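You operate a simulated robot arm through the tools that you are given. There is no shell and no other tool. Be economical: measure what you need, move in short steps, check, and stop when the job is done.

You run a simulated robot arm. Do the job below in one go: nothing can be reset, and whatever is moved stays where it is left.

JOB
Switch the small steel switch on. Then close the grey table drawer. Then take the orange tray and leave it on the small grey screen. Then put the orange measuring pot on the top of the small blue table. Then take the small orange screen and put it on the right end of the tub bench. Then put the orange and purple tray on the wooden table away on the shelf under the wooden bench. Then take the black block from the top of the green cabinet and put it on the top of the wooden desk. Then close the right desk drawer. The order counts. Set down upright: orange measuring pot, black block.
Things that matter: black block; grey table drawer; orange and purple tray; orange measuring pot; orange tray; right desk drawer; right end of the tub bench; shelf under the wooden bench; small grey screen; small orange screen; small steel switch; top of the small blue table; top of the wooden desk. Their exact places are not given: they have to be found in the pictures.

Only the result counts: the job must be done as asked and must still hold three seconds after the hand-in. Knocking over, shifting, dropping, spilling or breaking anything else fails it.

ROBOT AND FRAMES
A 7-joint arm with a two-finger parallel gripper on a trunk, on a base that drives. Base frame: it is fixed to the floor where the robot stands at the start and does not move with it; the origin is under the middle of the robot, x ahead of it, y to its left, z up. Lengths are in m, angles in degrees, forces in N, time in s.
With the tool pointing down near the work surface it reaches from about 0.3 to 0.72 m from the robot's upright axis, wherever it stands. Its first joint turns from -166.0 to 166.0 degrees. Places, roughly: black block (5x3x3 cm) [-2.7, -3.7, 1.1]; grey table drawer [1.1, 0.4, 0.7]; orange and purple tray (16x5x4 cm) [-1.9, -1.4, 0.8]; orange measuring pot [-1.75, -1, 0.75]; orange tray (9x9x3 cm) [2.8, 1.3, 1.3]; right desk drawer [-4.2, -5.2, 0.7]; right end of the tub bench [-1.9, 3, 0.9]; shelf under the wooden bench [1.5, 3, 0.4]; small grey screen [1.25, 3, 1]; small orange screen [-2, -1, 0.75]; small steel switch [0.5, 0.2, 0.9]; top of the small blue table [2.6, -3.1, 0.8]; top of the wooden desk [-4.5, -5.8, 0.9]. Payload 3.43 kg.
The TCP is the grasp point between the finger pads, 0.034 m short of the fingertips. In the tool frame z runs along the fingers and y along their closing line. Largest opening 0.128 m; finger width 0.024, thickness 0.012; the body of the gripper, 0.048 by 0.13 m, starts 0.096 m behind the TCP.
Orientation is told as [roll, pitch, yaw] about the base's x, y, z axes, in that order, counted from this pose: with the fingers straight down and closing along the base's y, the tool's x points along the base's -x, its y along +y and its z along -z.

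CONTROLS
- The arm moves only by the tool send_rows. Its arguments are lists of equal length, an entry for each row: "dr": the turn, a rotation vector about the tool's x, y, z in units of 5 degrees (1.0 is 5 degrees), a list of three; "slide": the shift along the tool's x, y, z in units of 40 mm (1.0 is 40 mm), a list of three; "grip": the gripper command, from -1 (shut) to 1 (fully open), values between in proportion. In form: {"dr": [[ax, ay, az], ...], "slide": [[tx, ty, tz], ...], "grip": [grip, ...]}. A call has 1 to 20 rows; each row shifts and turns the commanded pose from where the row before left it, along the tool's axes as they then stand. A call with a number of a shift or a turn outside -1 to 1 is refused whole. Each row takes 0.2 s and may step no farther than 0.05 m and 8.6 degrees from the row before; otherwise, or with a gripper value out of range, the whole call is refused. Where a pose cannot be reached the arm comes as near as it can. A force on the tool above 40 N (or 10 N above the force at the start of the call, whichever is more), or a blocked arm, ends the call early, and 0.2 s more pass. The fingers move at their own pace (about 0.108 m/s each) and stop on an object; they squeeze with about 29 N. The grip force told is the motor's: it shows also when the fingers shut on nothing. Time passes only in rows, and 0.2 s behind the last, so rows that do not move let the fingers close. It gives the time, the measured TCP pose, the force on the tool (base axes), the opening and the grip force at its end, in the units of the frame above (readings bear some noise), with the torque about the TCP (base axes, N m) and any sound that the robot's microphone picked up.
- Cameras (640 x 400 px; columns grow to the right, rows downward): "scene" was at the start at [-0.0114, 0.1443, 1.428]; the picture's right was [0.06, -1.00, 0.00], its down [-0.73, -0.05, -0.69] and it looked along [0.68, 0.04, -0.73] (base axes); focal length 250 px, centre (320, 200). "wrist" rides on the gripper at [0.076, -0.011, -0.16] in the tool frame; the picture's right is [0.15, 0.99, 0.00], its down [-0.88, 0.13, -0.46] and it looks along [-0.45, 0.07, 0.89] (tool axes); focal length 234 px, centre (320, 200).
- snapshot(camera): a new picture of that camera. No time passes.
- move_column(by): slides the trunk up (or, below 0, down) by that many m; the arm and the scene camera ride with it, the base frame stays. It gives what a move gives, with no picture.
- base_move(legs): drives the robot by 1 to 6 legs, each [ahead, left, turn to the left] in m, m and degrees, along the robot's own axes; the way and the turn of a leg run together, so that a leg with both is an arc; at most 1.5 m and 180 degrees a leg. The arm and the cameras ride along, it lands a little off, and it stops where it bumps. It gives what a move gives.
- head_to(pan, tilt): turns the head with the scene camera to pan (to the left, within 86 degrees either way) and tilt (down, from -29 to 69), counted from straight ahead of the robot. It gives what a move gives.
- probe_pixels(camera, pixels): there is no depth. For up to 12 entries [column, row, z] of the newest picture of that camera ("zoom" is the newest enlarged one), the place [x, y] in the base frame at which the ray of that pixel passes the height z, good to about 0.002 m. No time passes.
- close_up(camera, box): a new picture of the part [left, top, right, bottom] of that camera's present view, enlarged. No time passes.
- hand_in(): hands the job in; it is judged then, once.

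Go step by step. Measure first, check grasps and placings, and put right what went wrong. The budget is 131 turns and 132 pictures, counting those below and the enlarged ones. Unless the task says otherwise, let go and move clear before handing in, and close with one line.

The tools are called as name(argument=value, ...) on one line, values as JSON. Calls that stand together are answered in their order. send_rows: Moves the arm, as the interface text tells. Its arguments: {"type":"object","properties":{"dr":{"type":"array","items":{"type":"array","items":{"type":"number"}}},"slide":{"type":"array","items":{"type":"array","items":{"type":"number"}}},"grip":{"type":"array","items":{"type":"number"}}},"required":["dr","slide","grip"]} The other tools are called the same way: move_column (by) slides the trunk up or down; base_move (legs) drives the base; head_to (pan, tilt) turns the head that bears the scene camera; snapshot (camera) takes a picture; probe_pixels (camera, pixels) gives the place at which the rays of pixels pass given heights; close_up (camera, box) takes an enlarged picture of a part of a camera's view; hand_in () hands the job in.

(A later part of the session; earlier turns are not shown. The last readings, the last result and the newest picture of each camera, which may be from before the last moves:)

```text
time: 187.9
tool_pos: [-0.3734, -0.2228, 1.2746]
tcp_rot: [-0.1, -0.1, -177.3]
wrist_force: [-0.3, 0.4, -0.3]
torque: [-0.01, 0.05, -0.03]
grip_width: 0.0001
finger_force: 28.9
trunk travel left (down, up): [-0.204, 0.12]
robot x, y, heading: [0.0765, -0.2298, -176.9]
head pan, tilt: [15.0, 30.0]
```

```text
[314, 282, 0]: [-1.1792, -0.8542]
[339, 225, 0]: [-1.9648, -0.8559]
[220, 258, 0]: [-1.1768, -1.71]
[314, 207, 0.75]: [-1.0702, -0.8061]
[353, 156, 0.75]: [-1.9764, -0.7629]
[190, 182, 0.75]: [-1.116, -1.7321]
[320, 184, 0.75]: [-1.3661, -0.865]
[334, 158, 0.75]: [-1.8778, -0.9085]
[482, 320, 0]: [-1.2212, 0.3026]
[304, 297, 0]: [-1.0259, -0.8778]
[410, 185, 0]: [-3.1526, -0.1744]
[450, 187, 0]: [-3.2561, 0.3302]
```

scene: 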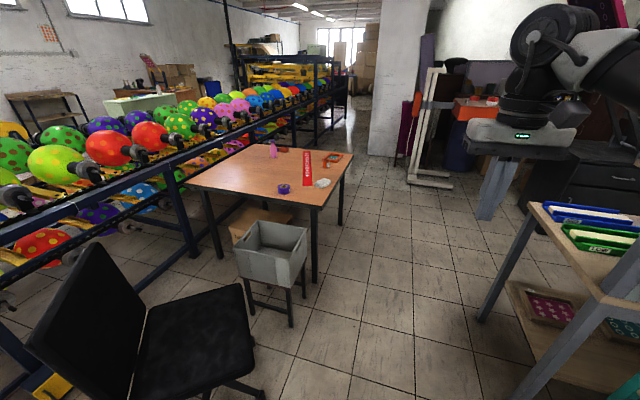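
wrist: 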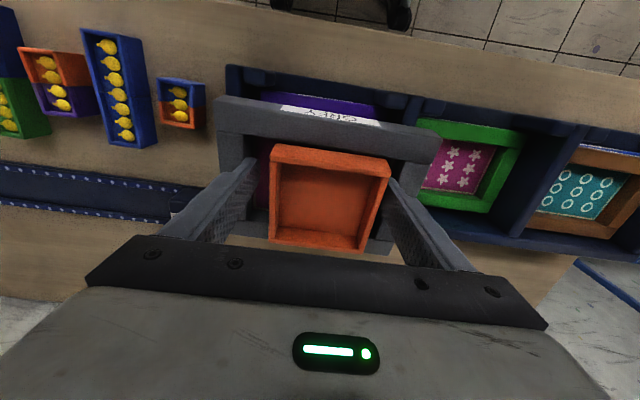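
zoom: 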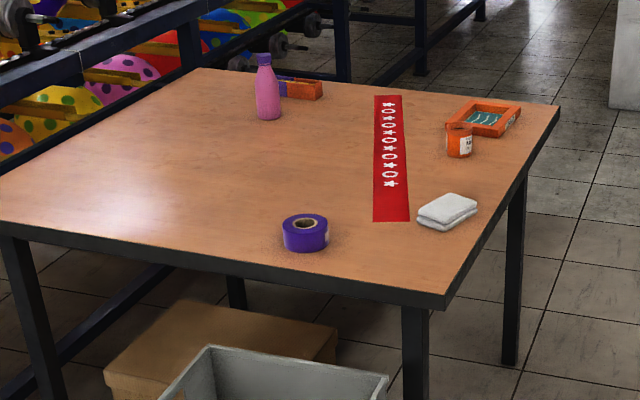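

The orange pot (about (−1.75, −0.93)), the orange screen behind it and the orange/purple tray by the pink bottle are all on this table. I'll drive along its near side and turn to face it at x≈−1.75.

base_move(legs=[[0, 0, -3], [0.92, 0, 0], [0.92, 0, 0], [0, 0, 90]])

head_to(pan=0, tilt=42)

snapshot(camera="scene")

snapshot(camera="wrist")

```text
time: 201.4
tool_pos: [-1.7831, -0.6584, 1.2761]
tcp_rot: [-0.2, -0.1, -91.9]
wrist_force: [0.3, -0.4, -0.9]
torque: [0.03, 0.0, 0.01]
grip_width: 0.0
finger_force: 29.1
trunk travel left (down, up): [-0.204, 0.12]
robot x, y, heading: [-1.7414, -0.2104, -91.5]
head pan, tilt: [15.0, 30.0]
```

```text
time: 202.1
tool_pos: [-1.7841, -0.6582, 1.276]
tcp_rot: [-0.3, -0.1, -91.9]
wrist_force: [0.5, 0.3, -0.3]
torque: [-0.01, 0.01, 0.01]
grip_width: 0.0001
finger_force: 28.7
trunk travel left (down, up): [-0.204, 0.12]
robot x, y, heading: [-1.7448, -0.2099, -91.4]
head pan, tilt: [0.0, 42.0]
```

```text
61 pictures are left
```

scene: 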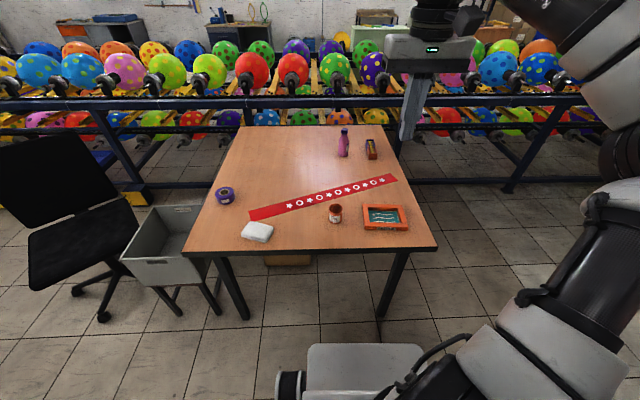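

```text
60 pictures are left
```

wrist: 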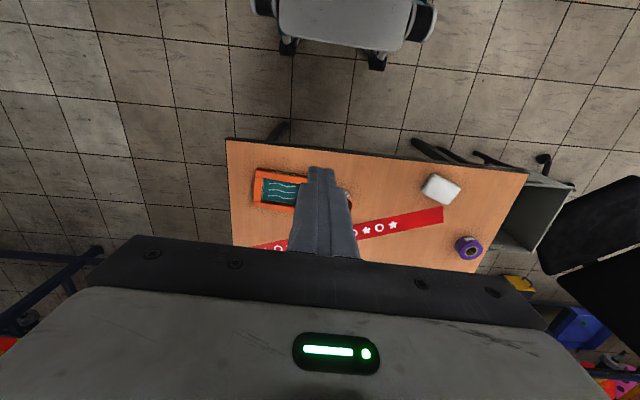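

The pot is at scene (335,213) and the orange screen at about (386,216). I'll zoom and probe for table height.

close_up(camera="scene", box=[290, 170, 418, 250])

probe_pixels(camera="scene", pixels=[[363, 207, 0.75], [399, 206, 0.75], [408, 228, 0.75], [366, 229, 0.75], [335, 223, 0.75], [335, 206, 0.83], [437, 248, 0.75], [186, 256, 0.75], [363, 207, 0.72], [366, 229, 0.72]])

probe_pixels(camera="wrist", pixels=[[257, 168, 0.75], [253, 203, 0.75], [227, 139, 0.75], [528, 171, 0.75], [257, 168, 0.72], [527, 172, 0.72]])

```text
5.00 times, centred on (354, 210) of scene
```

zoom: 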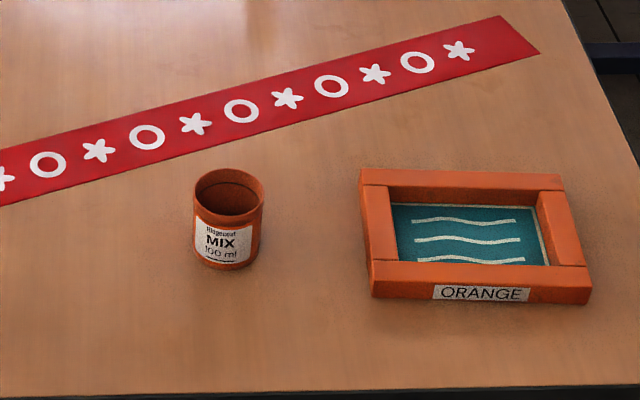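

```text
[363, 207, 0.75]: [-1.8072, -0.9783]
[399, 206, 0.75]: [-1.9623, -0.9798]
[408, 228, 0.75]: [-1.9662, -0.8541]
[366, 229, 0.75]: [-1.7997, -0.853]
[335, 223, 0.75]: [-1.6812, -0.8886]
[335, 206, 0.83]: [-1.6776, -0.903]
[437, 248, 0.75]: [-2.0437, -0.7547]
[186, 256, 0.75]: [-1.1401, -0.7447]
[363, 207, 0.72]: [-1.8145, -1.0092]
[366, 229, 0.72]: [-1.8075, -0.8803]
```

```text
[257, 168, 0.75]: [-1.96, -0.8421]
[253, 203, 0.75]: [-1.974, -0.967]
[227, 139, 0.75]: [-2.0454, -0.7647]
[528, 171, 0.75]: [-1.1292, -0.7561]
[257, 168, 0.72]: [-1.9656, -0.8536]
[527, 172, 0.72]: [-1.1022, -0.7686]
```

Table top is z≈0.742; the pot is at (−1.682, −0.92), about 6 cm tall and 5.5 cm wide. I'll drive 0.1 m closer, move above it, and lower the trunk with the gripper open.

base_move(legs=[[0.1, 0, 1.4]])

send_rows(dr=[[0, 0, -0.1], [0, 0, 0], [0, 0, 0], [0, 0, 0], [0, 0, 0], [0, 0, 0], [0, 0, 0]], slide=[[-0.55, 0.365, 0.5], [-0.55, 0.365, 0.5], [-0.55, 0.365, 0.5], [-0.55, 0.365, 0.5], [-0.55, 0.365, 0.5], [-0.55, 0.365, 0.5], [-0.55, 0.365, 0.5]], grip=[0.7, 0.7, 0.7, 0.7, 0.7, 0.7, 0.7])

move_column(by=-0.2)

snapshot(camera="wrist")

```text
time: 203.3
tool_pos: [-1.7731, -0.7584, 1.2761]
tcp_rot: [-0.1, 0.0, -90.5]
wrist_force: [0.9, -0.9, -0.1]
torque: [0.04, -0.03, 0.0]
grip_width: 0.0001
finger_force: 28.3
trunk travel left (down, up): [-0.204, 0.12]
robot x, y, heading: [-1.7391, -0.3091, -90.1]
head pan, tilt: [0.0, 42.0]
```

```text
time: 204.9
tool_pos: [-1.6717, -0.9118, 1.1357]
tcp_rot: [-0.3, 0.0, -89.9]
wrist_force: [-0.7, 0.3, -0.9]
torque: [0.02, -0.01, 0.0]
grip_width: 0.1087
finger_force: 0.0
trunk travel left (down, up): [-0.204, 0.12]
robot x, y, heading: [-1.744, -0.3104, -90.2]
head pan, tilt: [0.0, 42.0]
```

```text
time: 207.1
tool_pos: [-1.671, -0.9114, 0.9372]
tcp_rot: [-0.1, -0.2, -90.0]
wrist_force: [-0.2, -0.6, -0.7]
torque: [-0.03, -0.02, 0.01]
grip_width: 0.1091
finger_force: 0.0
trunk travel left (down, up): [-0.004, 0.32]
robot x, y, heading: [-1.7401, -0.309, -90.0]
head pan, tilt: [0.0, 42.0]
```

```text
58 pictures are left
```

wrist: 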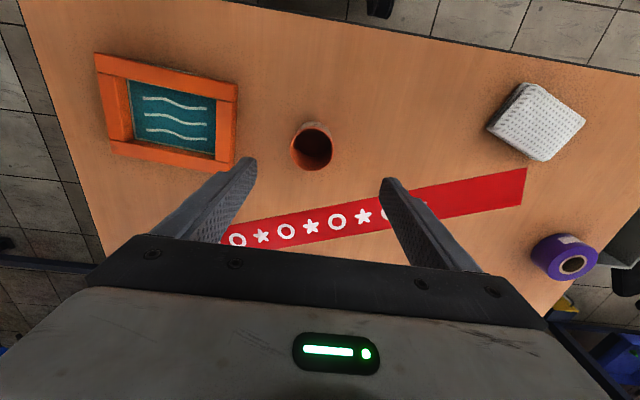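

I'll probe the pot rim centre and, while it's in view, the orange screen corners.

probe_pixels(camera="wrist", pixels=[[313, 147, 0.8], [292, 150, 0.8], [334, 146, 0.8], [312, 122, 0.745], [95, 53, 0.765], [238, 84, 0.765], [232, 160, 0.765], [108, 137, 0.765], [313, 147, 0.81]])

```text
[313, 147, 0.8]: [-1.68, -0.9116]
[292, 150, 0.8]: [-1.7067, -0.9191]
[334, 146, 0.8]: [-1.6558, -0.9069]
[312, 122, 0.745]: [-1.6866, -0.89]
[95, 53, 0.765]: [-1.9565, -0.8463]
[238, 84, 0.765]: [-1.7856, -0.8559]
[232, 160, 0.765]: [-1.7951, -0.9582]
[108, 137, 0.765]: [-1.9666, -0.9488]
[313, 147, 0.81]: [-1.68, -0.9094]
```

The pot centre is (−1.681, −0.914). I'll shift by 1 cm, descend to z≈0.78 and close.

send_rows(dr=[[0, 0, 0], [0, 0, 0], [0, 0, 0], [0, 0, 0], [0, 0, 0], [0, 0, 0], [0, 0, 0], [0, 0, 0]], slide=[[-0.06, -0.25, 0.8], [0, 0, 0.8], [0, 0, 0.8], [0, 0, 0.8], [0, 0, 0.7], [0, 0, 0], [0, 0, 0], [0, 0, 0]], grip=[0.7, 0.7, 0.7, 0.7, 0.7, -1, -1, -1])

snapshot(camera="wrist")

```text
time: 208.8
tool_pos: [-1.6823, -0.9139, 0.7791]
tcp_rot: [-0.2, -0.1, -90.0]
wrist_force: [1.0, 0.0, -0.1]
torque: [-0.04, 0.03, -0.01]
grip_width: 0.0543
finger_force: 29.0
trunk travel left (down, up): [-0.004, 0.32]
robot x, y, heading: [-1.7418, -0.3083, -89.9]
head pan, tilt: [0.0, 42.0]
```

```text
57 pictures are left
```

wrist: 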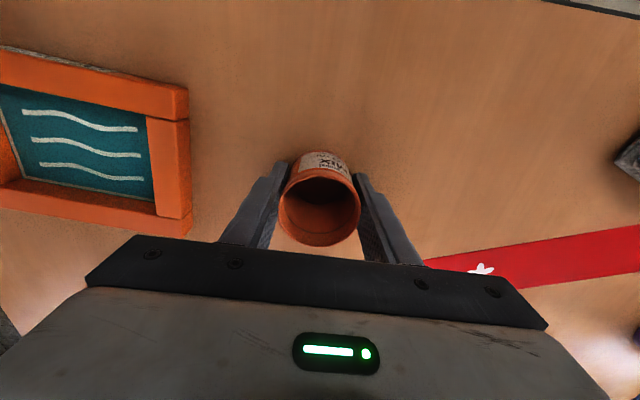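

The pot is gripped at 0.054. I'll lift, tuck the arm, raise the trunk and drive out. The gap past the chair is too tight, so I'll take the known route round the north.

send_rows(dr=[[0, 0, 0], [0, 0, 0], [0, 0, 0], [0, 0, 0], [0, 0, 0], [0, 0, 0], [0, 0, 0], [0, 0, 0], [0, 0, 0], [0, 0, 0]], slide=[[0, 0, -0.6], [0, 0, -1], [0, 0, -1], [0, 0, -1], [0, 0, -1], [0, 0, -1], [0.9, 0, -0.5], [0.9, 0, 0], [0.9, 0, 0], [0.9, 0, 0]], grip=[-1, -1, -1, -1, -1, -1, -1, -1, -1, -1])

move_column(by=0.2)

base_move(legs=[[-0.08, 0, 0], [0, 0, 90], [0.92, 0, 0], [0.92, 0, 0]])

```text
time: 211.1
tool_pos: [-1.682, -0.7713, 1.0236]
tcp_rot: [-0.2, 0.1, -89.9]
wrist_force: [0.2, -0.5, -0.4]
torque: [0.03, -0.05, 0.0]
grip_width: 0.0543
finger_force: 29.4
trunk travel left (down, up): [-0.004, 0.32]
robot x, y, heading: [-1.7432, -0.3064, -90.2]
head pan, tilt: [0.0, 42.0]
```

```text
time: 213.2
tool_pos: [-1.6822, -0.7723, 1.2238]
tcp_rot: [-0.1, 0.0, -90.0]
wrist_force: [0.3, 1.1, -0.8]
torque: [0.02, 0.01, 0.06]
grip_width: 0.0547
finger_force: 28.9
trunk travel left (down, up): [-0.204, 0.12]
robot x, y, heading: [-1.745, -0.3045, -90.2]
head pan, tilt: [0.0, 42.0]
```

```text
time: 226.8
tool_pos: [0.515, -0.1918, 1.2228]
tcp_rot: [-0.2, -0.1, 0.3]
wrist_force: [0.2, 0.0, -0.1]
torque: [-0.02, -0.01, 0.0]
grip_width: 0.0546
finger_force: 28.9
trunk travel left (down, up): [-0.204, 0.12]
robot x, y, heading: [0.0483, -0.2544, 0.3]
head pan, tilt: [0.0, 42.0]
```

base_move(legs=[[0, 0, 89.7], [0, -0.07, 0], [1.18, 0, 0], [1.18, 0, 0], [0, 0, -90]])

base_move(legs=[[0.8, 0, 0], [0.8, 0, 0], [0, 0, -90]])

```text
time: 247.1
tool_pos: [0.6042, 2.1575, 1.2232]
tcp_rot: [-0.2, -0.1, 0.6]
wrist_force: [-0.7, 0.3, -0.8]
torque: [0.03, 0.0, 0.0]
grip_width: 0.0545
finger_force: 28.8
trunk travel left (down, up): [-0.204, 0.12]
robot x, y, heading: [0.1427, 2.0972, 0.5]
head pan, tilt: [0.0, 42.0]
```

```text
time: 259.2
tool_pos: [1.8106, 1.6288, 1.2235]
tcp_rot: [-0.2, -0.1, -89.3]
wrist_force: [0.5, 0.4, 0.6]
torque: [-0.02, 0.01, -0.02]
grip_width: 0.0543
finger_force: 29.3
trunk travel left (down, up): [-0.204, 0.12]
robot x, y, heading: [1.7458, 2.0915, -89.6]
head pan, tilt: [0.0, 42.0]
```

base_move(legs=[[1.3, 0, -0.4], [1.3, 0, 0]])

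head_to(pan=20, tilt=28)

snapshot(camera="scene")

```text
time: 271.9
tool_pos: [1.7495, -0.9787, 1.2229]
tcp_rot: [-0.3, -0.2, -92.7]
wrist_force: [0.4, -0.6, 0.8]
torque: [-0.03, 0.03, 0.04]
grip_width: 0.0543
finger_force: 28.7
trunk travel left (down, up): [-0.204, 0.12]
robot x, y, heading: [1.7088, -0.5133, -93.0]
head pan, tilt: [0.0, 42.0]
```

```text
time: 272.7
tool_pos: [1.7495, -0.9791, 1.2234]
tcp_rot: [-0.3, -0.1, -92.7]
wrist_force: [0.4, -0.2, -0.4]
torque: [0.01, -0.01, -0.01]
grip_width: 0.0542
finger_force: 29.0
trunk travel left (down, up): [-0.204, 0.12]
robot x, y, heading: [1.7121, -0.5099, -92.7]
head pan, tilt: [20.0, 28.0]
```

```text
56 pictures are left
```

scene: 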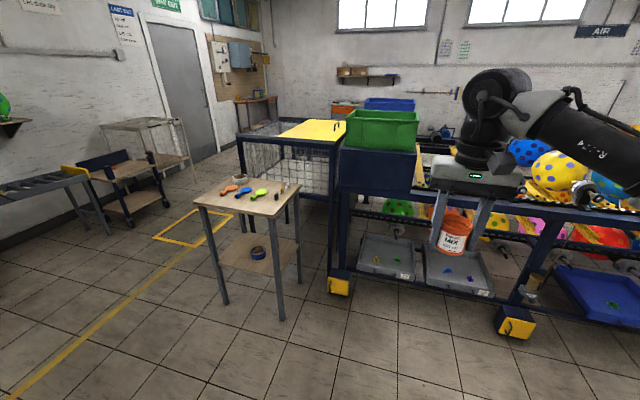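

I'll probe the yellow-topped blue frame at (310,130) and the obstacle feet.

probe_pixels(camera="scene", pixels=[[310, 130, 0.8], [285, 137, 0.8], [340, 142, 0.8], [282, 318, 0], [228, 303, 0], [299, 283, 0], [338, 292, 0], [515, 335, 0], [250, 233, 0], [160, 208, 0], [100, 232, 0], [265, 115, 0.6]])

close_up(camera="scene", box=[180, 50, 440, 212])

```text
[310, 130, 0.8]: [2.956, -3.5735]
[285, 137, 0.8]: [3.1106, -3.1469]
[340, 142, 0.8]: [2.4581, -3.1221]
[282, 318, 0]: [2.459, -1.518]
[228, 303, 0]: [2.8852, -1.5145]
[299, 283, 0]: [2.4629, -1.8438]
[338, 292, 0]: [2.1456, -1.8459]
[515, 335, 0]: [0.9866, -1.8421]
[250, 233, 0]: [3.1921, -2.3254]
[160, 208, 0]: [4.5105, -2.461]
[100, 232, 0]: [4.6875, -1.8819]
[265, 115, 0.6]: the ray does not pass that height
```

```text
2.46 times, centred on (310, 131) of scene
```

zoom: 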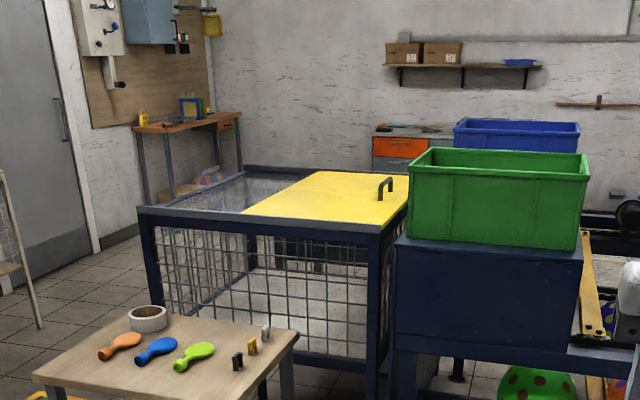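

I'll probe the cage's visible feet to fix its height and position.

probe_pixels(camera="scene", pixels=[[331, 212, 0], [335, 143, 0.8], [237, 136, 0.8], [335, 143, 0.9], [237, 136, 0.9], [335, 143, 1.0], [237, 136, 1.0], [280, 191, 0]])

head_to(pan=45, tilt=20)

snapshot(camera="scene")

```text
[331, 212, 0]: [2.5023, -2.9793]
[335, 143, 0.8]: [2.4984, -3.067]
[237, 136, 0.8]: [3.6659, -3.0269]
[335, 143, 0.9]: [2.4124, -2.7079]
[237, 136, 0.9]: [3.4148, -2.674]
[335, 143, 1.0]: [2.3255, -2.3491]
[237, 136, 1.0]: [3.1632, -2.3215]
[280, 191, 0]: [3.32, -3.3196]
```

```text
time: 273.6
tool_pos: [1.7487, -0.9783, 1.2235]
tcp_rot: [-0.2, 0.0, -92.6]
wrist_force: [0.4, -0.3, -0.8]
torque: [0.0, 0.0, 0.01]
grip_width: 0.054
finger_force: 29.2
trunk travel left (down, up): [-0.204, 0.12]
robot x, y, heading: [1.7105, -0.5123, -93.1]
head pan, tilt: [45.0, 20.0]
```

```text
54 pictures are left
```

scene: 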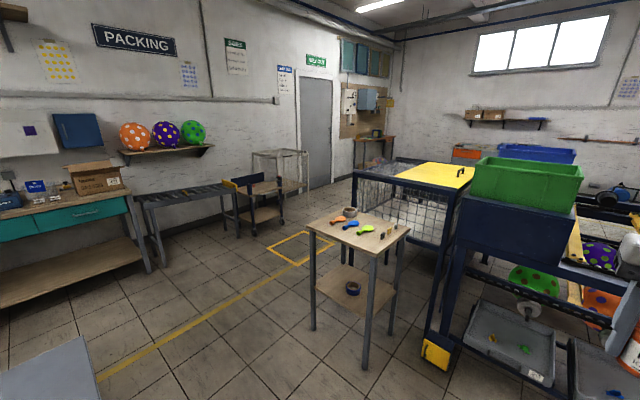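

The cage's near-right corner foot is (2.50, −2.98) and its top is at z≈0.8, matching the stated place. I'll drive round the small wooden table to view it from the east.

base_move(legs=[[0.42, 0, 0], [0, 0, 93], [0.85, 0, 0], [0.85, 0, 0], [0, 0, -90], [1.1, 0, 0]])

head_to(pan=-25, tilt=35)

snapshot(camera="scene")

```text
time: 297.7
tool_pos: [3.4872, -2.5068, 1.223]
tcp_rot: [-0.1, 0.0, -88.2]
wrist_force: [0.2, -0.2, -0.3]
torque: [0.01, -0.02, -0.02]
grip_width: 0.0544
finger_force: 28.6
trunk travel left (down, up): [-0.204, 0.12]
robot x, y, heading: [3.4161, -2.0448, -88.5]
head pan, tilt: [45.0, 20.0]
```

```text
time: 299.1
tool_pos: [3.4859, -2.5065, 1.223]
tcp_rot: [-0.2, -0.1, -88.2]
wrist_force: [0.4, 0.3, 0.5]
torque: [-0.04, 0.02, 0.01]
grip_width: 0.0543
finger_force: 28.9
trunk travel left (down, up): [-0.204, 0.12]
robot x, y, heading: [3.4171, -2.0436, -88.6]
head pan, tilt: [-25.0, 35.0]
```

```text
53 pictures are left
```

scene: 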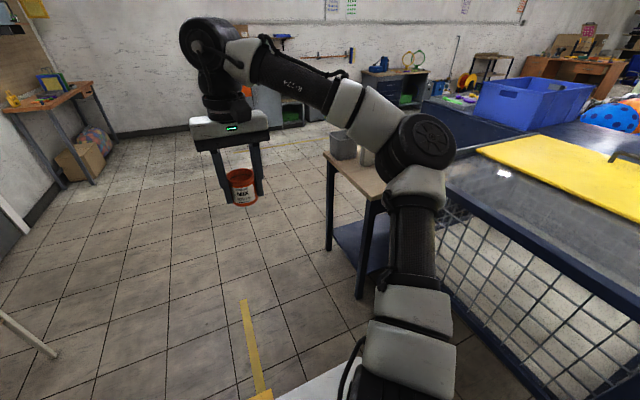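

There is a small table with navy legs and shelf at about (355,175), just beyond the cage, and two mugs are on it. I'll probe it and zoom.

close_up(camera="scene", box=[300, 110, 460, 210])

probe_pixels(camera="scene", pixels=[[329, 250, 0], [362, 298, 0], [324, 155, 0.8], [384, 197, 0.8], [324, 155, 0.75], [384, 197, 0.75], [340, 158, 0.75], [520, 385, 0], [440, 230, 0.4], [440, 192, 1.0]])

```text
4.00 times, centred on (380, 160) of scene
```

zoom: 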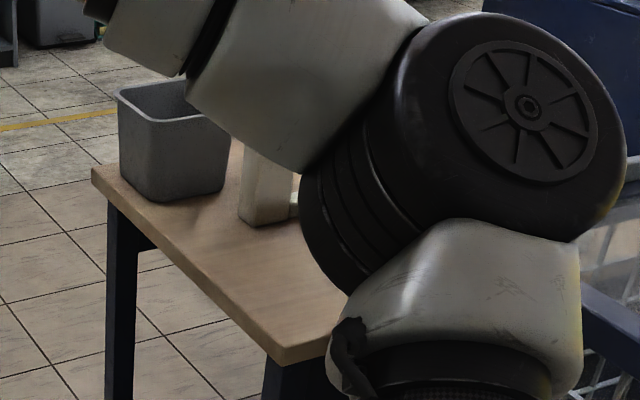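

```text
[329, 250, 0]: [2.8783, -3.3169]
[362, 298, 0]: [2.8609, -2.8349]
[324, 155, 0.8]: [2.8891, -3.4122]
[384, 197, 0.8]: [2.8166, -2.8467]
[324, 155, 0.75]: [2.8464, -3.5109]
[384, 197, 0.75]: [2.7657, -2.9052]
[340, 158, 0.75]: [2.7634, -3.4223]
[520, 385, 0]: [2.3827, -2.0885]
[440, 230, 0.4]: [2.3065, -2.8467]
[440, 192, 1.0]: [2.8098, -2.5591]
```

The small blue table's east edge is x≈2.88 (y −2.83 to −3.4), top z≈0.81. I'll strafe away from the cage, drive south and face it from the east.

base_move(legs=[[0, 0.2, 0], [1.05, 0, 0], [0, 0, -91]])

head_to(pan=0, tilt=45)

snapshot(camera="scene")

```text
time: 310.6
tool_pos: [3.1892, -3.1666, 1.223]
tcp_rot: [-0.3, -0.1, -178.6]
wrist_force: [0.2, 0.6, -0.6]
torque: [0.02, -0.02, 0.02]
grip_width: 0.0541
finger_force: 29.6
trunk travel left (down, up): [-0.204, 0.12]
robot x, y, heading: [3.6547, -3.0962, -178.9]
head pan, tilt: [-25.0, 35.0]
```

```text
time: 311.5
tool_pos: [3.1878, -3.1661, 1.222]
tcp_rot: [-0.2, -0.1, -178.6]
wrist_force: [0.2, 0.5, -0.7]
torque: [-0.01, 0.01, 0.03]
grip_width: 0.0544
finger_force: 28.9
trunk travel left (down, up): [-0.204, 0.12]
robot x, y, heading: [3.6514, -3.0949, -179.0]
head pan, tilt: [0.0, 45.0]
```

```text
51 pictures are left
```

scene: 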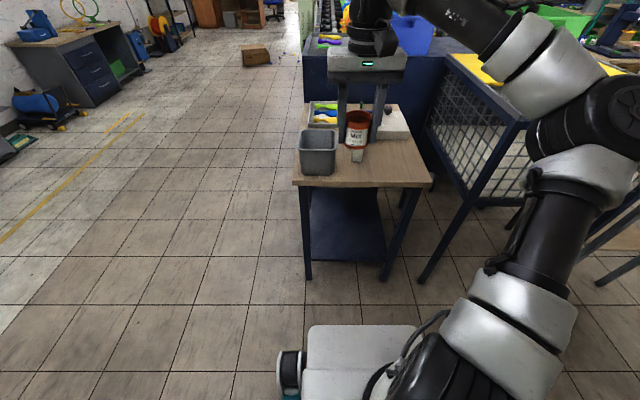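

A clear spot is at the front right of the top, around (398,168). I'll probe it and the table feet for the height.

probe_pixels(camera="scene", pixels=[[308, 278, 0], [383, 279, 0], [293, 184, 0.8], [434, 184, 0.8], [293, 184, 0.76], [434, 184, 0.76], [398, 166, 0.8], [398, 166, 0.76], [318, 174, 0.8], [335, 172, 0.8], [357, 162, 0.8]])

base_move(legs=[[0.26, 0, -1]])

snapshot(camera="wrist")

close_up(camera="scene", box=[256, 120, 448, 240])

```text
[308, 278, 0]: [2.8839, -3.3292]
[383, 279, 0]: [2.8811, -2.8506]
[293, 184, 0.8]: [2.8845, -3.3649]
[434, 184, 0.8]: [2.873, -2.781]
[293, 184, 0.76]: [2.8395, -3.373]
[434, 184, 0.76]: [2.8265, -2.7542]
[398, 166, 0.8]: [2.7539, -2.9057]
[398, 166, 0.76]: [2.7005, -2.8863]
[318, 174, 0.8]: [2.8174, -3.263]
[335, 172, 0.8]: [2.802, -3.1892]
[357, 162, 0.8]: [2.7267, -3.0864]
```

```text
time: 313.4
tool_pos: [2.9292, -3.1594, 1.2231]
tcp_rot: [-0.3, -0.1, -179.9]
wrist_force: [0.5, 1.3, 0.3]
torque: [-0.01, 0.03, -0.02]
grip_width: 0.0542
finger_force: 29.2
trunk travel left (down, up): [-0.204, 0.12]
robot x, y, heading: [3.3916, -3.1018, 180.1]
head pan, tilt: [0.0, 45.0]
```

```text
50 pictures are left
```

wrist: 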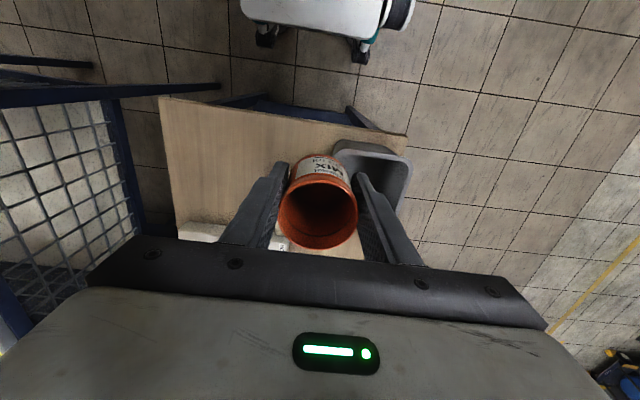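

```text
3.33 times, centred on (352, 180) of scene
```

zoom: 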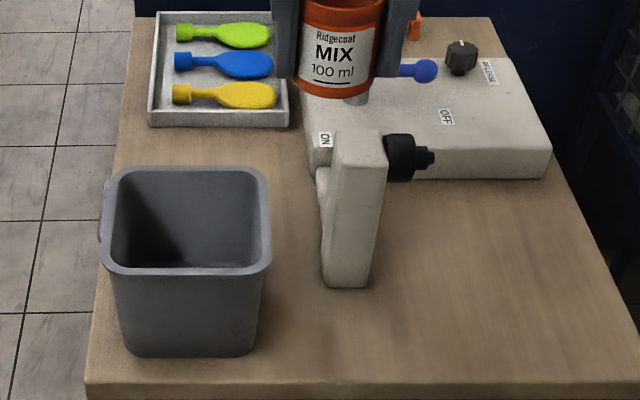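

I'll probe the clear area in the new view, and the near table edge in the wrist view to confirm the height.

probe_pixels(camera="zoom", pixels=[[545, 180, 0.8], [400, 180, 0.8], [350, 288, 0.8], [480, 270, 0.8], [85, 385, 0.8], [640, 385, 0.8], [480, 270, 0.81]])

probe_pixels(camera="wrist", pixels=[[160, 98, 0.8], [408, 137, 0.8], [160, 98, 0.82], [408, 137, 0.82], [176, 235, 0.8]])

```text
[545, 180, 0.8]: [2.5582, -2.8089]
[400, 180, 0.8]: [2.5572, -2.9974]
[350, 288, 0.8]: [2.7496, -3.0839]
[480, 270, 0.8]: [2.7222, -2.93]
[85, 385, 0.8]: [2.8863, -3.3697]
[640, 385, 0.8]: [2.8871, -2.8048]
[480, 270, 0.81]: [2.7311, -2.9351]
```

```text
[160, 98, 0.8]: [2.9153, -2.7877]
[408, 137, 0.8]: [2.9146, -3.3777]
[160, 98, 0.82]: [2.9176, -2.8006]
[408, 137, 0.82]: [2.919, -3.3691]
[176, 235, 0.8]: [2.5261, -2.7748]
```

The table height is between 0.80 and 0.85, so I'll set down by force. Moving above (2.75, −2.93) and lowering.

send_rows(dr=[[0, 0, 0], [0, 0, 0], [0, 0, 0], [0, 0, 0], [0, 0, 0], [0, 0, 0], [0, 0, 0]], slide=[[-0.64, -0.818, 0], [-0.64, -0.818, 0], [-0.64, -0.818, 0], [-0.64, -0.818, 0], [-0.64, -0.818, 0], [-0.64, -0.818, 0], [-0.64, -0.818, 0]], grip=[-1, -1, -1, -1, -1, -1, -1])

move_column(by=-0.2)

send_rows(dr=[[0, 0, 0], [0, 0, 0], [0, 0, 0]], slide=[[0, 0, 0.8], [0, 0, 0.8], [0, 0, 0.7]], grip=[-1, -1, -1])

snapshot(camera="scene")

```text
time: 315.0
tool_pos: [2.7761, -2.9457, 1.2079]
tcp_rot: [-0.3, -0.1, -179.9]
wrist_force: [0.5, 0.1, -1.0]
torque: [0.05, 0.03, 0.01]
grip_width: 0.0543
finger_force: 29.4
out of reach, approached as far as the arm can: row 7
trunk travel left (down, up): [-0.204, 0.12]
robot x, y, heading: [3.392, -3.1003, 180.1]
head pan, tilt: [0.0, 45.0]
```

```text
time: 317.1
tool_pos: [2.7775, -2.945, 1.0083]
tcp_rot: [-0.3, -0.1, -179.9]
wrist_force: [0.6, 0.2, -0.1]
torque: [-0.02, -0.02, -0.01]
grip_width: 0.0543
finger_force: 29.0
trunk travel left (down, up): [-0.004, 0.32]
robot x, y, heading: [3.3925, -3.0953, 179.9]
head pan, tilt: [0.0, 45.0]
```

```text
time: 317.9
tool_pos: [2.7761, -2.9456, 0.9174]
tcp_rot: [-0.4, -0.2, 180.0]
wrist_force: [0.4, -0.6, 0.8]
torque: [0.06, 0.02, 0.01]
grip_width: 0.0543
finger_force: 28.7
trunk travel left (down, up): [-0.004, 0.32]
robot x, y, heading: [3.3921, -3.0987, 180.3]
head pan, tilt: [0.0, 45.0]
```

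```text
48 pictures are left
```

scene: 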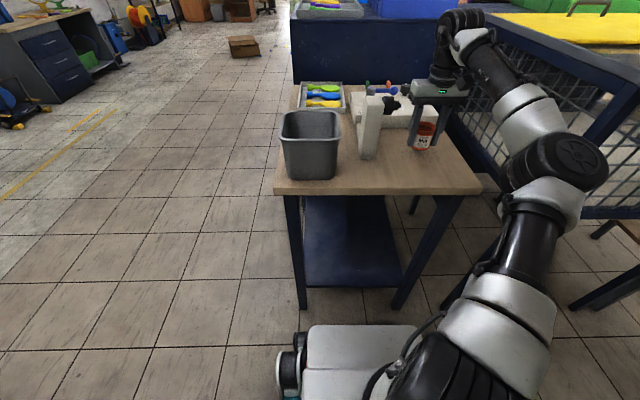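

The pot is over the clear right side. I'll descend in small steps until contact.

send_rows(dr=[[0, 0, 0], [0, 0, 0], [0, 0, 0], [0, 0, 0], [0, 0, 0], [0, 0, 0], [0, 0, 0], [0, 0, 0], [0, 0, 0]], slide=[[0, 0, 0.25], [0, 0, 0.25], [0, 0, 0.2], [0, 0, 0.15], [0, 0, 0.15], [0, 0, 0.15], [0, 0, 0.15], [0, 0, 0.12], [0, 0, 0]], grip=[-1, -1, -1, -1, -1, -1, -1, -1, -1])

close_up(camera="scene", box=[340, 80, 500, 180])

```text
time: 319.2
tool_pos: [2.777, -2.9462, 0.8847]
tcp_rot: [-0.2, -0.7, -179.8]
wrist_force: [4.0, 0.3, 15.4]
torque: [-0.23, -0.27, 0.13]
grip_width: 0.0542
finger_force: 29.7
trunk travel left (down, up): [-0.004, 0.32]
robot x, y, heading: [3.3922, -3.0952, 180.0]
head pan, tilt: [0.0, 45.0]
stopped in row 6: the force on the tool passed its limit at 47 N (the readings are from after the stop); the commanded pose is now the measured one
```

```text
4.00 times, centred on (420, 130) of scene
```

zoom: 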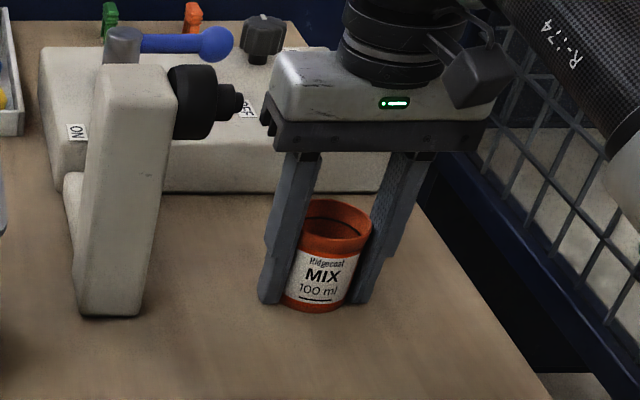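

The pot is on the table top (z≈0.847). I'll release, raise and check.

send_rows(dr=[[0, 0, 0], [0, 0, 0], [0, 0, 0], [0, 0, 0], [0, 0, 0], [0, 0, 0], [0, 0, 0]], slide=[[0, 0, -0.03], [0, 0, 0], [0, 0, 0], [0, 0, -0.5], [0, 0, -1], [0, 0, -1], [0, 0, -1]], grip=[0.5, 0.5, 0.5, 0.5, 0.5, 0.5, 0.5])

close_up(camera="scene", box=[260, 60, 516, 220])

```text
time: 320.8
tool_pos: [2.778, -2.9483, 1.0214]
tcp_rot: [-0.2, -0.7, 179.8]
wrist_force: [-0.8, -0.3, -0.7]
torque: [-0.02, -0.03, 0.02]
grip_width: 0.0961
finger_force: 0.0
trunk travel left (down, up): [-0.004, 0.32]
robot x, y, heading: [3.3956, -3.1018, 179.9]
head pan, tilt: [0.0, 45.0]
```

```text
2.50 times, centred on (388, 140) of scene
```

zoom: 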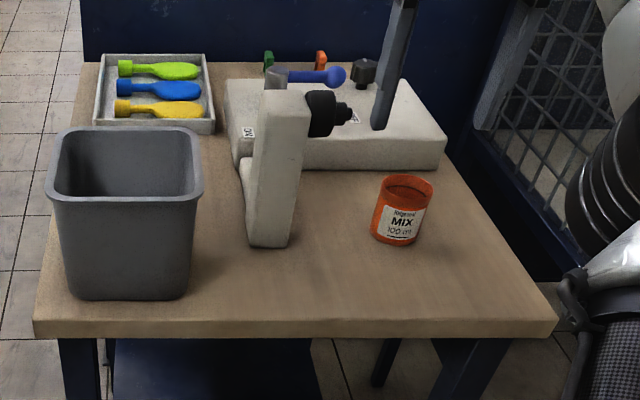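

The pot stands upright on the small blue table. I'll tuck the arm, raise the trunk and drive back by the same route for the orange screen.

move_column(by=0.2)

send_rows(dr=[[0, 0.14, 0], [0, 0, 0], [0, 0, 0], [0, 0, 0]], slide=[[0.95, 0.9, 0], [0.95, 0.9, 0], [0.95, 0.9, 0], [0.9, 0.9, 0]], grip=[-1, -1, -1, -1])

base_move(legs=[[-0.26, 0, 0], [0, 0, -90], [1.1, 0, 0], [1.05, 0, 0], [0, 0, 90]])

```text
time: 323.0
tool_pos: [2.7789, -2.9488, 1.2204]
tcp_rot: [-0.4, -0.7, 180.0]
wrist_force: [0.2, -0.9, 0.3]
torque: [0.0, -0.01, 0.02]
grip_width: 0.0962
finger_force: 0.1
trunk travel left (down, up): [-0.204, 0.12]
robot x, y, heading: [3.3923, -3.0967, 179.8]
head pan, tilt: [0.0, 45.0]
```

```text
refused: row 1 steps farther than a row can; nothing moved
```

```text
time: 343.0
tool_pos: [3.0429, -0.8037, 1.2228]
tcp_rot: [-0.3, -0.6, -178.9]
wrist_force: [-0.1, -0.1, -0.1]
torque: [0.01, -0.01, -0.03]
grip_width: 0.0961
finger_force: 0.0
trunk travel left (down, up): [-0.204, 0.12]
robot x, y, heading: [3.6588, -0.9434, -178.7]
head pan, tilt: [0.0, 45.0]
```

The tuck was refused for its step size, but the drive went fine. I'll tuck now and continue.

send_rows(dr=[[0, 0.14, 0], [0, 0, 0], [0, 0, 0], [0, 0, 0], [0, 0, 0]], slide=[[0.8, 0.6, 0], [0.8, 0.6, 0], [0.8, 0.6, 0], [0.8, 0.6, 0], [0.8, 0.6, 0]], grip=[-1, -1, -1, -1, -1])

base_move(legs=[[0.95, 0, -1.3], [0.96, 0, 0], [0, 0, -90], [1.5, 0, 0], [1.5, 0, 0]])

```text
time: 344.2
tool_pos: [3.2076, -0.922, 1.2212]
tcp_rot: [-0.3, 0.0, -178.9]
wrist_force: [0.2, 0.5, -0.2]
torque: [-0.02, -0.02, -0.01]
grip_width: 0.0002
finger_force: 29.2
trunk travel left (down, up): [-0.204, 0.12]
robot x, y, heading: [3.6561, -0.94, -179.1]
head pan, tilt: [0.0, 45.0]
```

```text
time: 372.0
tool_pos: [1.7935, 2.5588, 1.2215]
tcp_rot: [-0.4, 0.0, 90.1]
wrist_force: [0.1, -0.2, 0.2]
torque: [-0.01, 0.02, -0.02]
grip_width: 0.0
finger_force: 28.8
trunk travel left (down, up): [-0.204, 0.12]
robot x, y, heading: [1.764, 2.107, 90.0]
head pan, tilt: [0.0, 45.0]
```

base_move(legs=[[0, 0.82, 0], [0, 0.82, 0], [0, 0, 180], [1.18, 0, 0], [1.18, 0, 0], [0, 0, -90]])

```text
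time: 411.0
tool_pos: [-0.3423, -0.1954, 1.2214]
tcp_rot: [-0.2, 0.0, 177.1]
wrist_force: [0.2, -0.3, -0.4]
torque: [0.04, 0.02, 0.0]
grip_width: 0.0002
finger_force: 28.7
trunk travel left (down, up): [-0.204, 0.12]
robot x, y, heading: [0.1073, -0.2448, 177.0]
head pan, tilt: [0.0, 45.0]
```

I'll drive along the table and face it at x≈−1.85.

base_move(legs=[[0, 0, 3], [0.98, 0, 0], [0.98, 0, 0], [0, 0, 90], [0.07, 0, 0]])

send_rows(dr=[[0, 0, 1], [0, 0, 1], [0, 0, 1], [0, 0, 1], [0, 0, 1], [0, 0, 1], [0, 0, 1], [0, 0, 1], [0, 0, 1], [0, 0, 1], [0, 0, 1], [0, 0, 1], [0, 0, 1], [0, 0, 1], [0, 0, 1], [0, 0, 1], [0, 0, 1], [0, 0, 1]], slide=[[0, 0, 0], [0, 0, 0], [0, 0, 0], [0, 0, 0], [0, 0, 0], [0, 0, 0], [0, 0, 0], [0, 0, 0], [0, 0, 0], [0, 0, 0], [0, 0, 0], [0, 0, 0], [0, 0, 0], [0, 0, 0], [0, 0, 0], [0, 0, 0], [0, 0, 0], [0, 0, 0]], grip=[1, 1, 1, 1, 1, 1, 1, 1, 1, 1, 1, 1, 1, 1, 1, 1, 1, 1])

```text
time: 425.8
tool_pos: [-1.8943, -0.7983, 1.222]
tcp_rot: [-0.2, -0.1, -89.2]
wrist_force: [0.3, -0.3, 1.7]
torque: [0.01, 0.01, 0.01]
grip_width: 0.0003
finger_force: 29.3
trunk travel left (down, up): [-0.204, 0.12]
robot x, y, heading: [-1.8723, -0.3505, -89.0]
head pan, tilt: [0.0, 45.0]
```

```text
time: 429.6
tool_pos: [-1.8958, -0.7977, 1.2212]
tcp_rot: [0.1, -0.3, -179.3]
wrist_force: [0.7, 0.4, 0.4]
torque: [0.0, 0.0, 0.0]
grip_width: 0.1284
finger_force: 0.1
trunk travel left (down, up): [-0.204, 0.12]
robot x, y, heading: [-1.8725, -0.3491, -88.9]
head pan, tilt: [0.0, 45.0]
```

Fingers now close along y. I'll move over the orange screen and lower for a look.

send_rows(dr=[[0, 0, 0], [0, 0, 0], [0, 0, 0], [0, 0, 0]], slide=[[0.13, 0.65, 0], [0.13, 0.65, 0], [0.13, 0.65, 0], [0.13, 0.65, 0]], grip=[1, 1, 1, 1])

move_column(by=-0.2)

send_rows(dr=[[0, 0, 0], [0, 0, 0], [0, 0, 0]], slide=[[0, 0, 0.7], [0, 0, 0.7], [0, 0, 0.6]], grip=[1, 1, 1])

snapshot(camera="wrist")

```text
time: 430.6
tool_pos: [-1.8722, -0.9034, 1.2238]
tcp_rot: [0.0, -0.3, -179.1]
wrist_force: [0.2, -0.1, 0.2]
torque: [-0.06, 0.01, -0.02]
grip_width: 0.1281
finger_force: 0.1
trunk travel left (down, up): [-0.204, 0.12]
robot x, y, heading: [-1.8771, -0.3419, -89.1]
head pan, tilt: [0.0, 45.0]
```

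```text
time: 432.8
tool_pos: [-1.8718, -0.902, 1.0216]
tcp_rot: [0.0, -0.4, -179.2]
wrist_force: [-0.3, -0.5, -0.4]
torque: [0.02, 0.02, 0.01]
grip_width: 0.128
finger_force: 0.1
trunk travel left (down, up): [-0.004, 0.32]
robot x, y, heading: [-1.8724, -0.3444, -89.1]
head pan, tilt: [0.0, 45.0]
```

```text
time: 433.6
tool_pos: [-1.8716, -0.9016, 0.9415]
tcp_rot: [0.0, -0.4, -179.2]
wrist_force: [0.0, 1.1, 0.1]
torque: [-0.04, 0.03, -0.01]
grip_width: 0.1278
finger_force: 0.0
trunk travel left (down, up): [-0.004, 0.32]
robot x, y, heading: [-1.8747, -0.3499, -89.1]
head pan, tilt: [0.0, 45.0]
```

```text
45 pictures are left
```

wrist: 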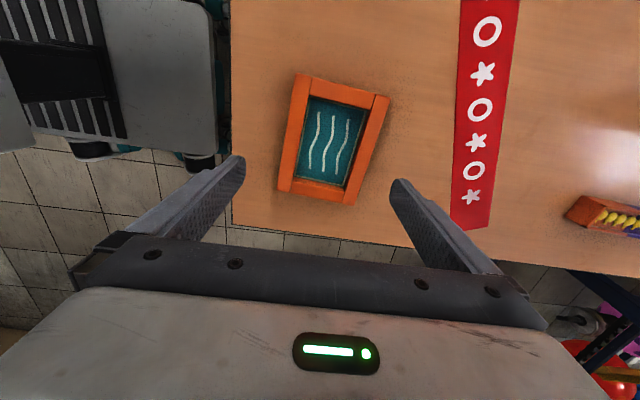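

probe_pixels(camera="wrist", pixels=[[299, 75, 0.765], [391, 97, 0.765], [356, 204, 0.765], [278, 190, 0.765]])

```text
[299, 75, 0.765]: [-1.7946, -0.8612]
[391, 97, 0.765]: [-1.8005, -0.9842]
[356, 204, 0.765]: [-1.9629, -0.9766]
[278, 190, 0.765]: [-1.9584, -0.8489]
```

The screen is about 0.165×0.12 m, turned about −3°, with its centre at (−1.878, −0.917). It only just fits the 0.128 opening, so I'll align yaw and centre, go lower and re-check.

send_rows(dr=[[0, 0, 0.72], [0, 0, 0], [0, 0, 0], [0, 0, 0]], slide=[[-0.15, 0.39, 0.5], [0, 0, 0.8], [0, 0, 0.7], [0, 0, 0]], grip=[1, 1, 1, 1])

snapshot(camera="wrist")

```text
time: 434.6
tool_pos: [-1.8783, -0.9163, 0.8623]
tcp_rot: [0.0, -0.3, 177.2]
wrist_force: [-0.2, 0.7, 0.3]
torque: [-0.02, -0.01, -0.02]
grip_width: 0.1281
finger_force: 0.1
trunk travel left (down, up): [-0.004, 0.32]
robot x, y, heading: [-1.8782, -0.3504, -88.8]
head pan, tilt: [0.0, 45.0]
```

```text
44 pictures are left
```

wrist: 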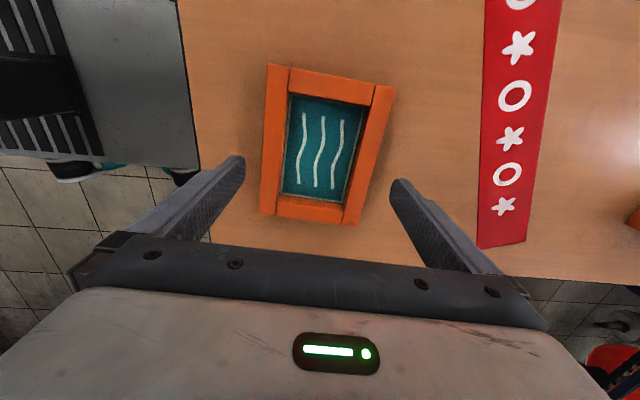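

probe_pixels(camera="wrist", pixels=[[269, 64, 0.77], [396, 87, 0.77], [358, 226, 0.77], [261, 212, 0.77], [269, 64, 0.78], [396, 87, 0.78]])

```text
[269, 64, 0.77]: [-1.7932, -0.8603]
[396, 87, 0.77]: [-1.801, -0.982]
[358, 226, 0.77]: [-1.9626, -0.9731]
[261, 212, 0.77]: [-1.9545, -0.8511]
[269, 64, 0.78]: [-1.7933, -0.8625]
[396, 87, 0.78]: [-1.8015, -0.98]
```

The screen centre matches the TCP (y −0.9166) and the yaw matches. I'll descend carefully to z≈0.781 and close.

send_rows(dr=[[0, 0, 0], [0, 0, 0], [0, 0, 0], [0, 0, 0], [0, 0, 0], [0, 0, 0], [0, 0, 0]], slide=[[0, 0, 0.7], [0, 0, 0.5], [0, 0, 0.4], [0, 0, 0.4], [0, 0, 0], [0, 0, 0], [0, 0, 0]], grip=[1, 1, 1, 1, -1, -1, -1])

snapshot(camera="wrist")

```text
time: 435.6
tool_pos: [-1.8784, -0.9195, 0.7968]
tcp_rot: [0.6, -0.3, 177.2]
wrist_force: [-1.6, 5.8, 21.0]
torque: [1.51, -0.03, 0.09]
grip_width: 0.1277
finger_force: 0.1
trunk travel left (down, up): [-0.004, 0.32]
robot x, y, heading: [-1.8724, -0.3462, -89.2]
head pan, tilt: [0.0, 45.0]
stopped in row 4: the force on the tool passed its limit at 57 N (the readings are from after the stop); the commanded pose is now the measured one
```

```text
43 pictures are left
```

wrist: 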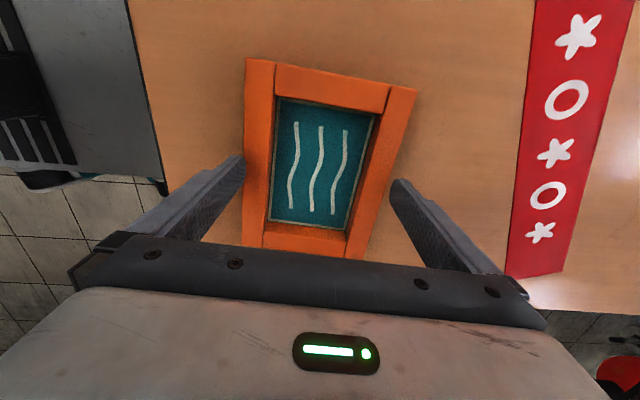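

The left fingertip landed on the frame's edge: the frame is about 0.127 m wide, too wide to straddle. I'll instead grip its near long rail (about 2.2 cm wide, centre y≈−0.869), with one finger inside the frame.

send_rows(dr=[[0, 0, 0], [-0.12, 0, 0], [0, 0, 0], [0, 0, 0], [0, 0, 0]], slide=[[0, 0, -0.6], [0, -0.6, -0.5], [0, -0.66, 0], [0, 0, 0], [0, 0, 0.3]], grip=[1, 0, -0.06, -0.06, -0.06])

snapshot(camera="wrist")

```text
time: 436.8
tool_pos: [-1.8752, -0.8696, 0.8257]
tcp_rot: [1.1, -0.2, 177.2]
wrist_force: [0.0, 0.1, 0.8]
torque: [0.03, 0.0, 0.0]
grip_width: 0.0601
finger_force: 0.0
trunk travel left (down, up): [-0.004, 0.32]
robot x, y, heading: [-1.8735, -0.3462, -89.1]
head pan, tilt: [0.0, 45.0]
```

```text
42 pictures are left
```

wrist: 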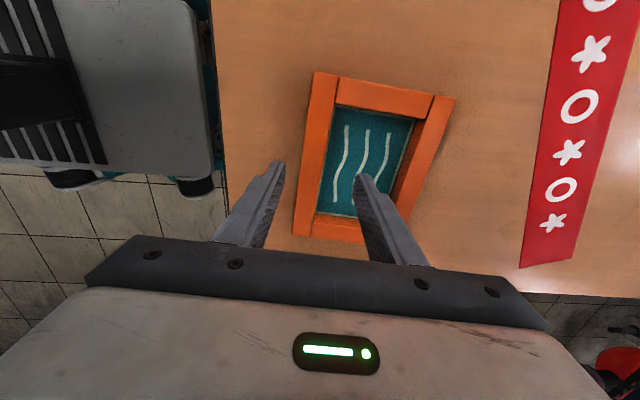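

The fingers straddle the rail well. I'll fix the roll, descend to z≈0.784 and close.

send_rows(dr=[[0.2, 0, 0], [0, 0, 0], [0, 0, 0], [0, 0, 0], [0, 0, 0], [0, 0, 0], [0, 0, 0]], slide=[[0, 0, 0.3], [0, 0, 0.3], [0, 0, 0.25], [0, 0, 0.15], [0, 0, 0], [0, 0, 0], [0, 0, 0]], grip=[-0.06, -0.06, -0.06, -0.06, -1, -1, -1])

snapshot(camera="wrist")

```text
time: 438.4
tool_pos: [-1.8769, -0.8704, 0.7847]
tcp_rot: [0.0, -0.2, 177.3]
wrist_force: [-0.6, -0.4, -0.9]
torque: [-0.04, -0.03, 0.0]
grip_width: 0.0212
finger_force: 28.6
trunk travel left (down, up): [-0.004, 0.32]
robot x, y, heading: [-1.8751, -0.3461, -89.1]
head pan, tilt: [0.0, 45.0]
```

```text
41 pictures are left
```

wrist: 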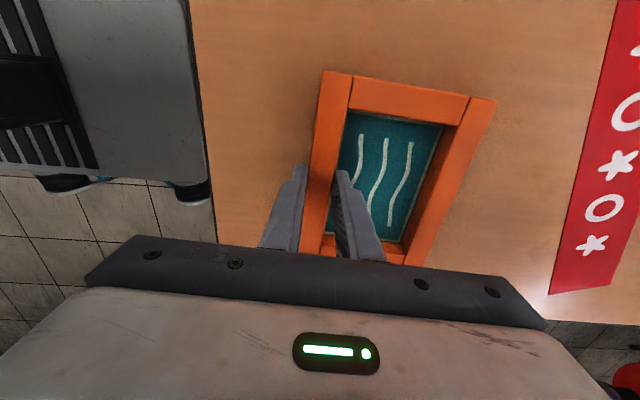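

Gripped on the rail at 0.021. I'll lift gently and check that it stays level.

send_rows(dr=[[0, 0, 0], [0, 0, 0], [0, 0, 0], [0, 0, 0], [0, 0, 0], [0, 0, 0]], slide=[[0, 0, -0.3], [0, 0, -0.5], [0, 0, -0.9], [0, 0, -1], [0, 0, -1], [0, 0, -1]], grip=[-1, -1, -1, -1, -1, -1])

move_column(by=0.2)

snapshot(camera="wrist")

```text
time: 439.8
tool_pos: [-1.8764, -0.8685, 0.9725]
tcp_rot: [0.0, -0.2, 177.3]
wrist_force: [-0.1, -0.3, -1.7]
torque: [0.07, -0.02, -0.04]
grip_width: 0.0214
finger_force: 28.7
trunk travel left (down, up): [-0.004, 0.32]
robot x, y, heading: [-1.8729, -0.3487, -89.3]
head pan, tilt: [0.0, 45.0]
```

```text
time: 442.0
tool_pos: [-1.8769, -0.8691, 1.1723]
tcp_rot: [-0.1, -0.1, 177.2]
wrist_force: [0.3, -0.2, -1.7]
torque: [0.11, 0.01, 0.02]
grip_width: 0.0214
finger_force: 28.7
trunk travel left (down, up): [-0.204, 0.12]
robot x, y, heading: [-1.8682, -0.3454, -89.3]
head pan, tilt: [0.0, 45.0]
```

```text
40 pictures are left
```

wrist: 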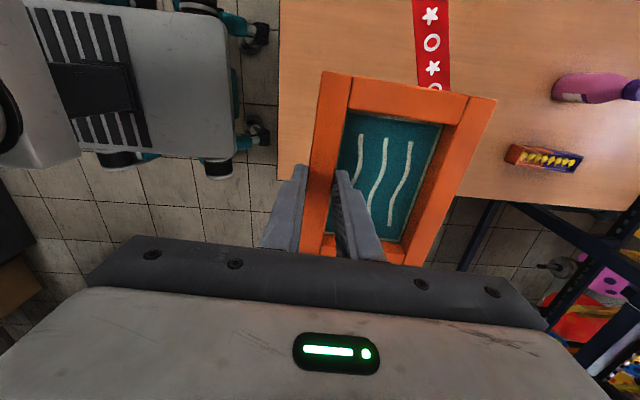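

The screen is held level and firm. I'll tuck it in and drive back via the corridor toward the tub bench at about (−1.9, 3).

send_rows(dr=[[0, 0, 0], [0, 0, 0], [0, 0, 0]], slide=[[0, -0.8, -0.4], [0, -0.8, -0.4], [0, -0.6, 0]], grip=[-1, -1, -1])

base_move(legs=[[-0.07, 0, 0], [0, 0, 89.3], [0.99, 0, 0], [0.99, 0, 0], [0, 0, 90], [1.2, 0, 0]])

```text
time: 442.8
tool_pos: [-1.8723, -0.7798, 1.2049]
tcp_rot: [0.1, -0.2, 177.1]
wrist_force: [0.1, -0.5, -1.5]
torque: [0.06, -0.01, 0.01]
grip_width: 0.0215
finger_force: 29.5
trunk travel left (down, up): [-0.204, 0.12]
robot x, y, heading: [-1.8742, -0.3457, -89.3]
head pan, tilt: [0.0, 45.0]
```

```text
time: 466.6
tool_pos: [0.0634, 1.389, 1.2038]
tcp_rot: [0.1, -0.2, -4.1]
wrist_force: [0.1, 0.1, -1.8]
torque: [-0.08, 0.04, 0.01]
grip_width: 0.0213
finger_force: 28.8
trunk travel left (down, up): [-0.204, 0.12]
robot x, y, heading: [0.0543, 0.9536, 89.3]
head pan, tilt: [0.0, 45.0]
```

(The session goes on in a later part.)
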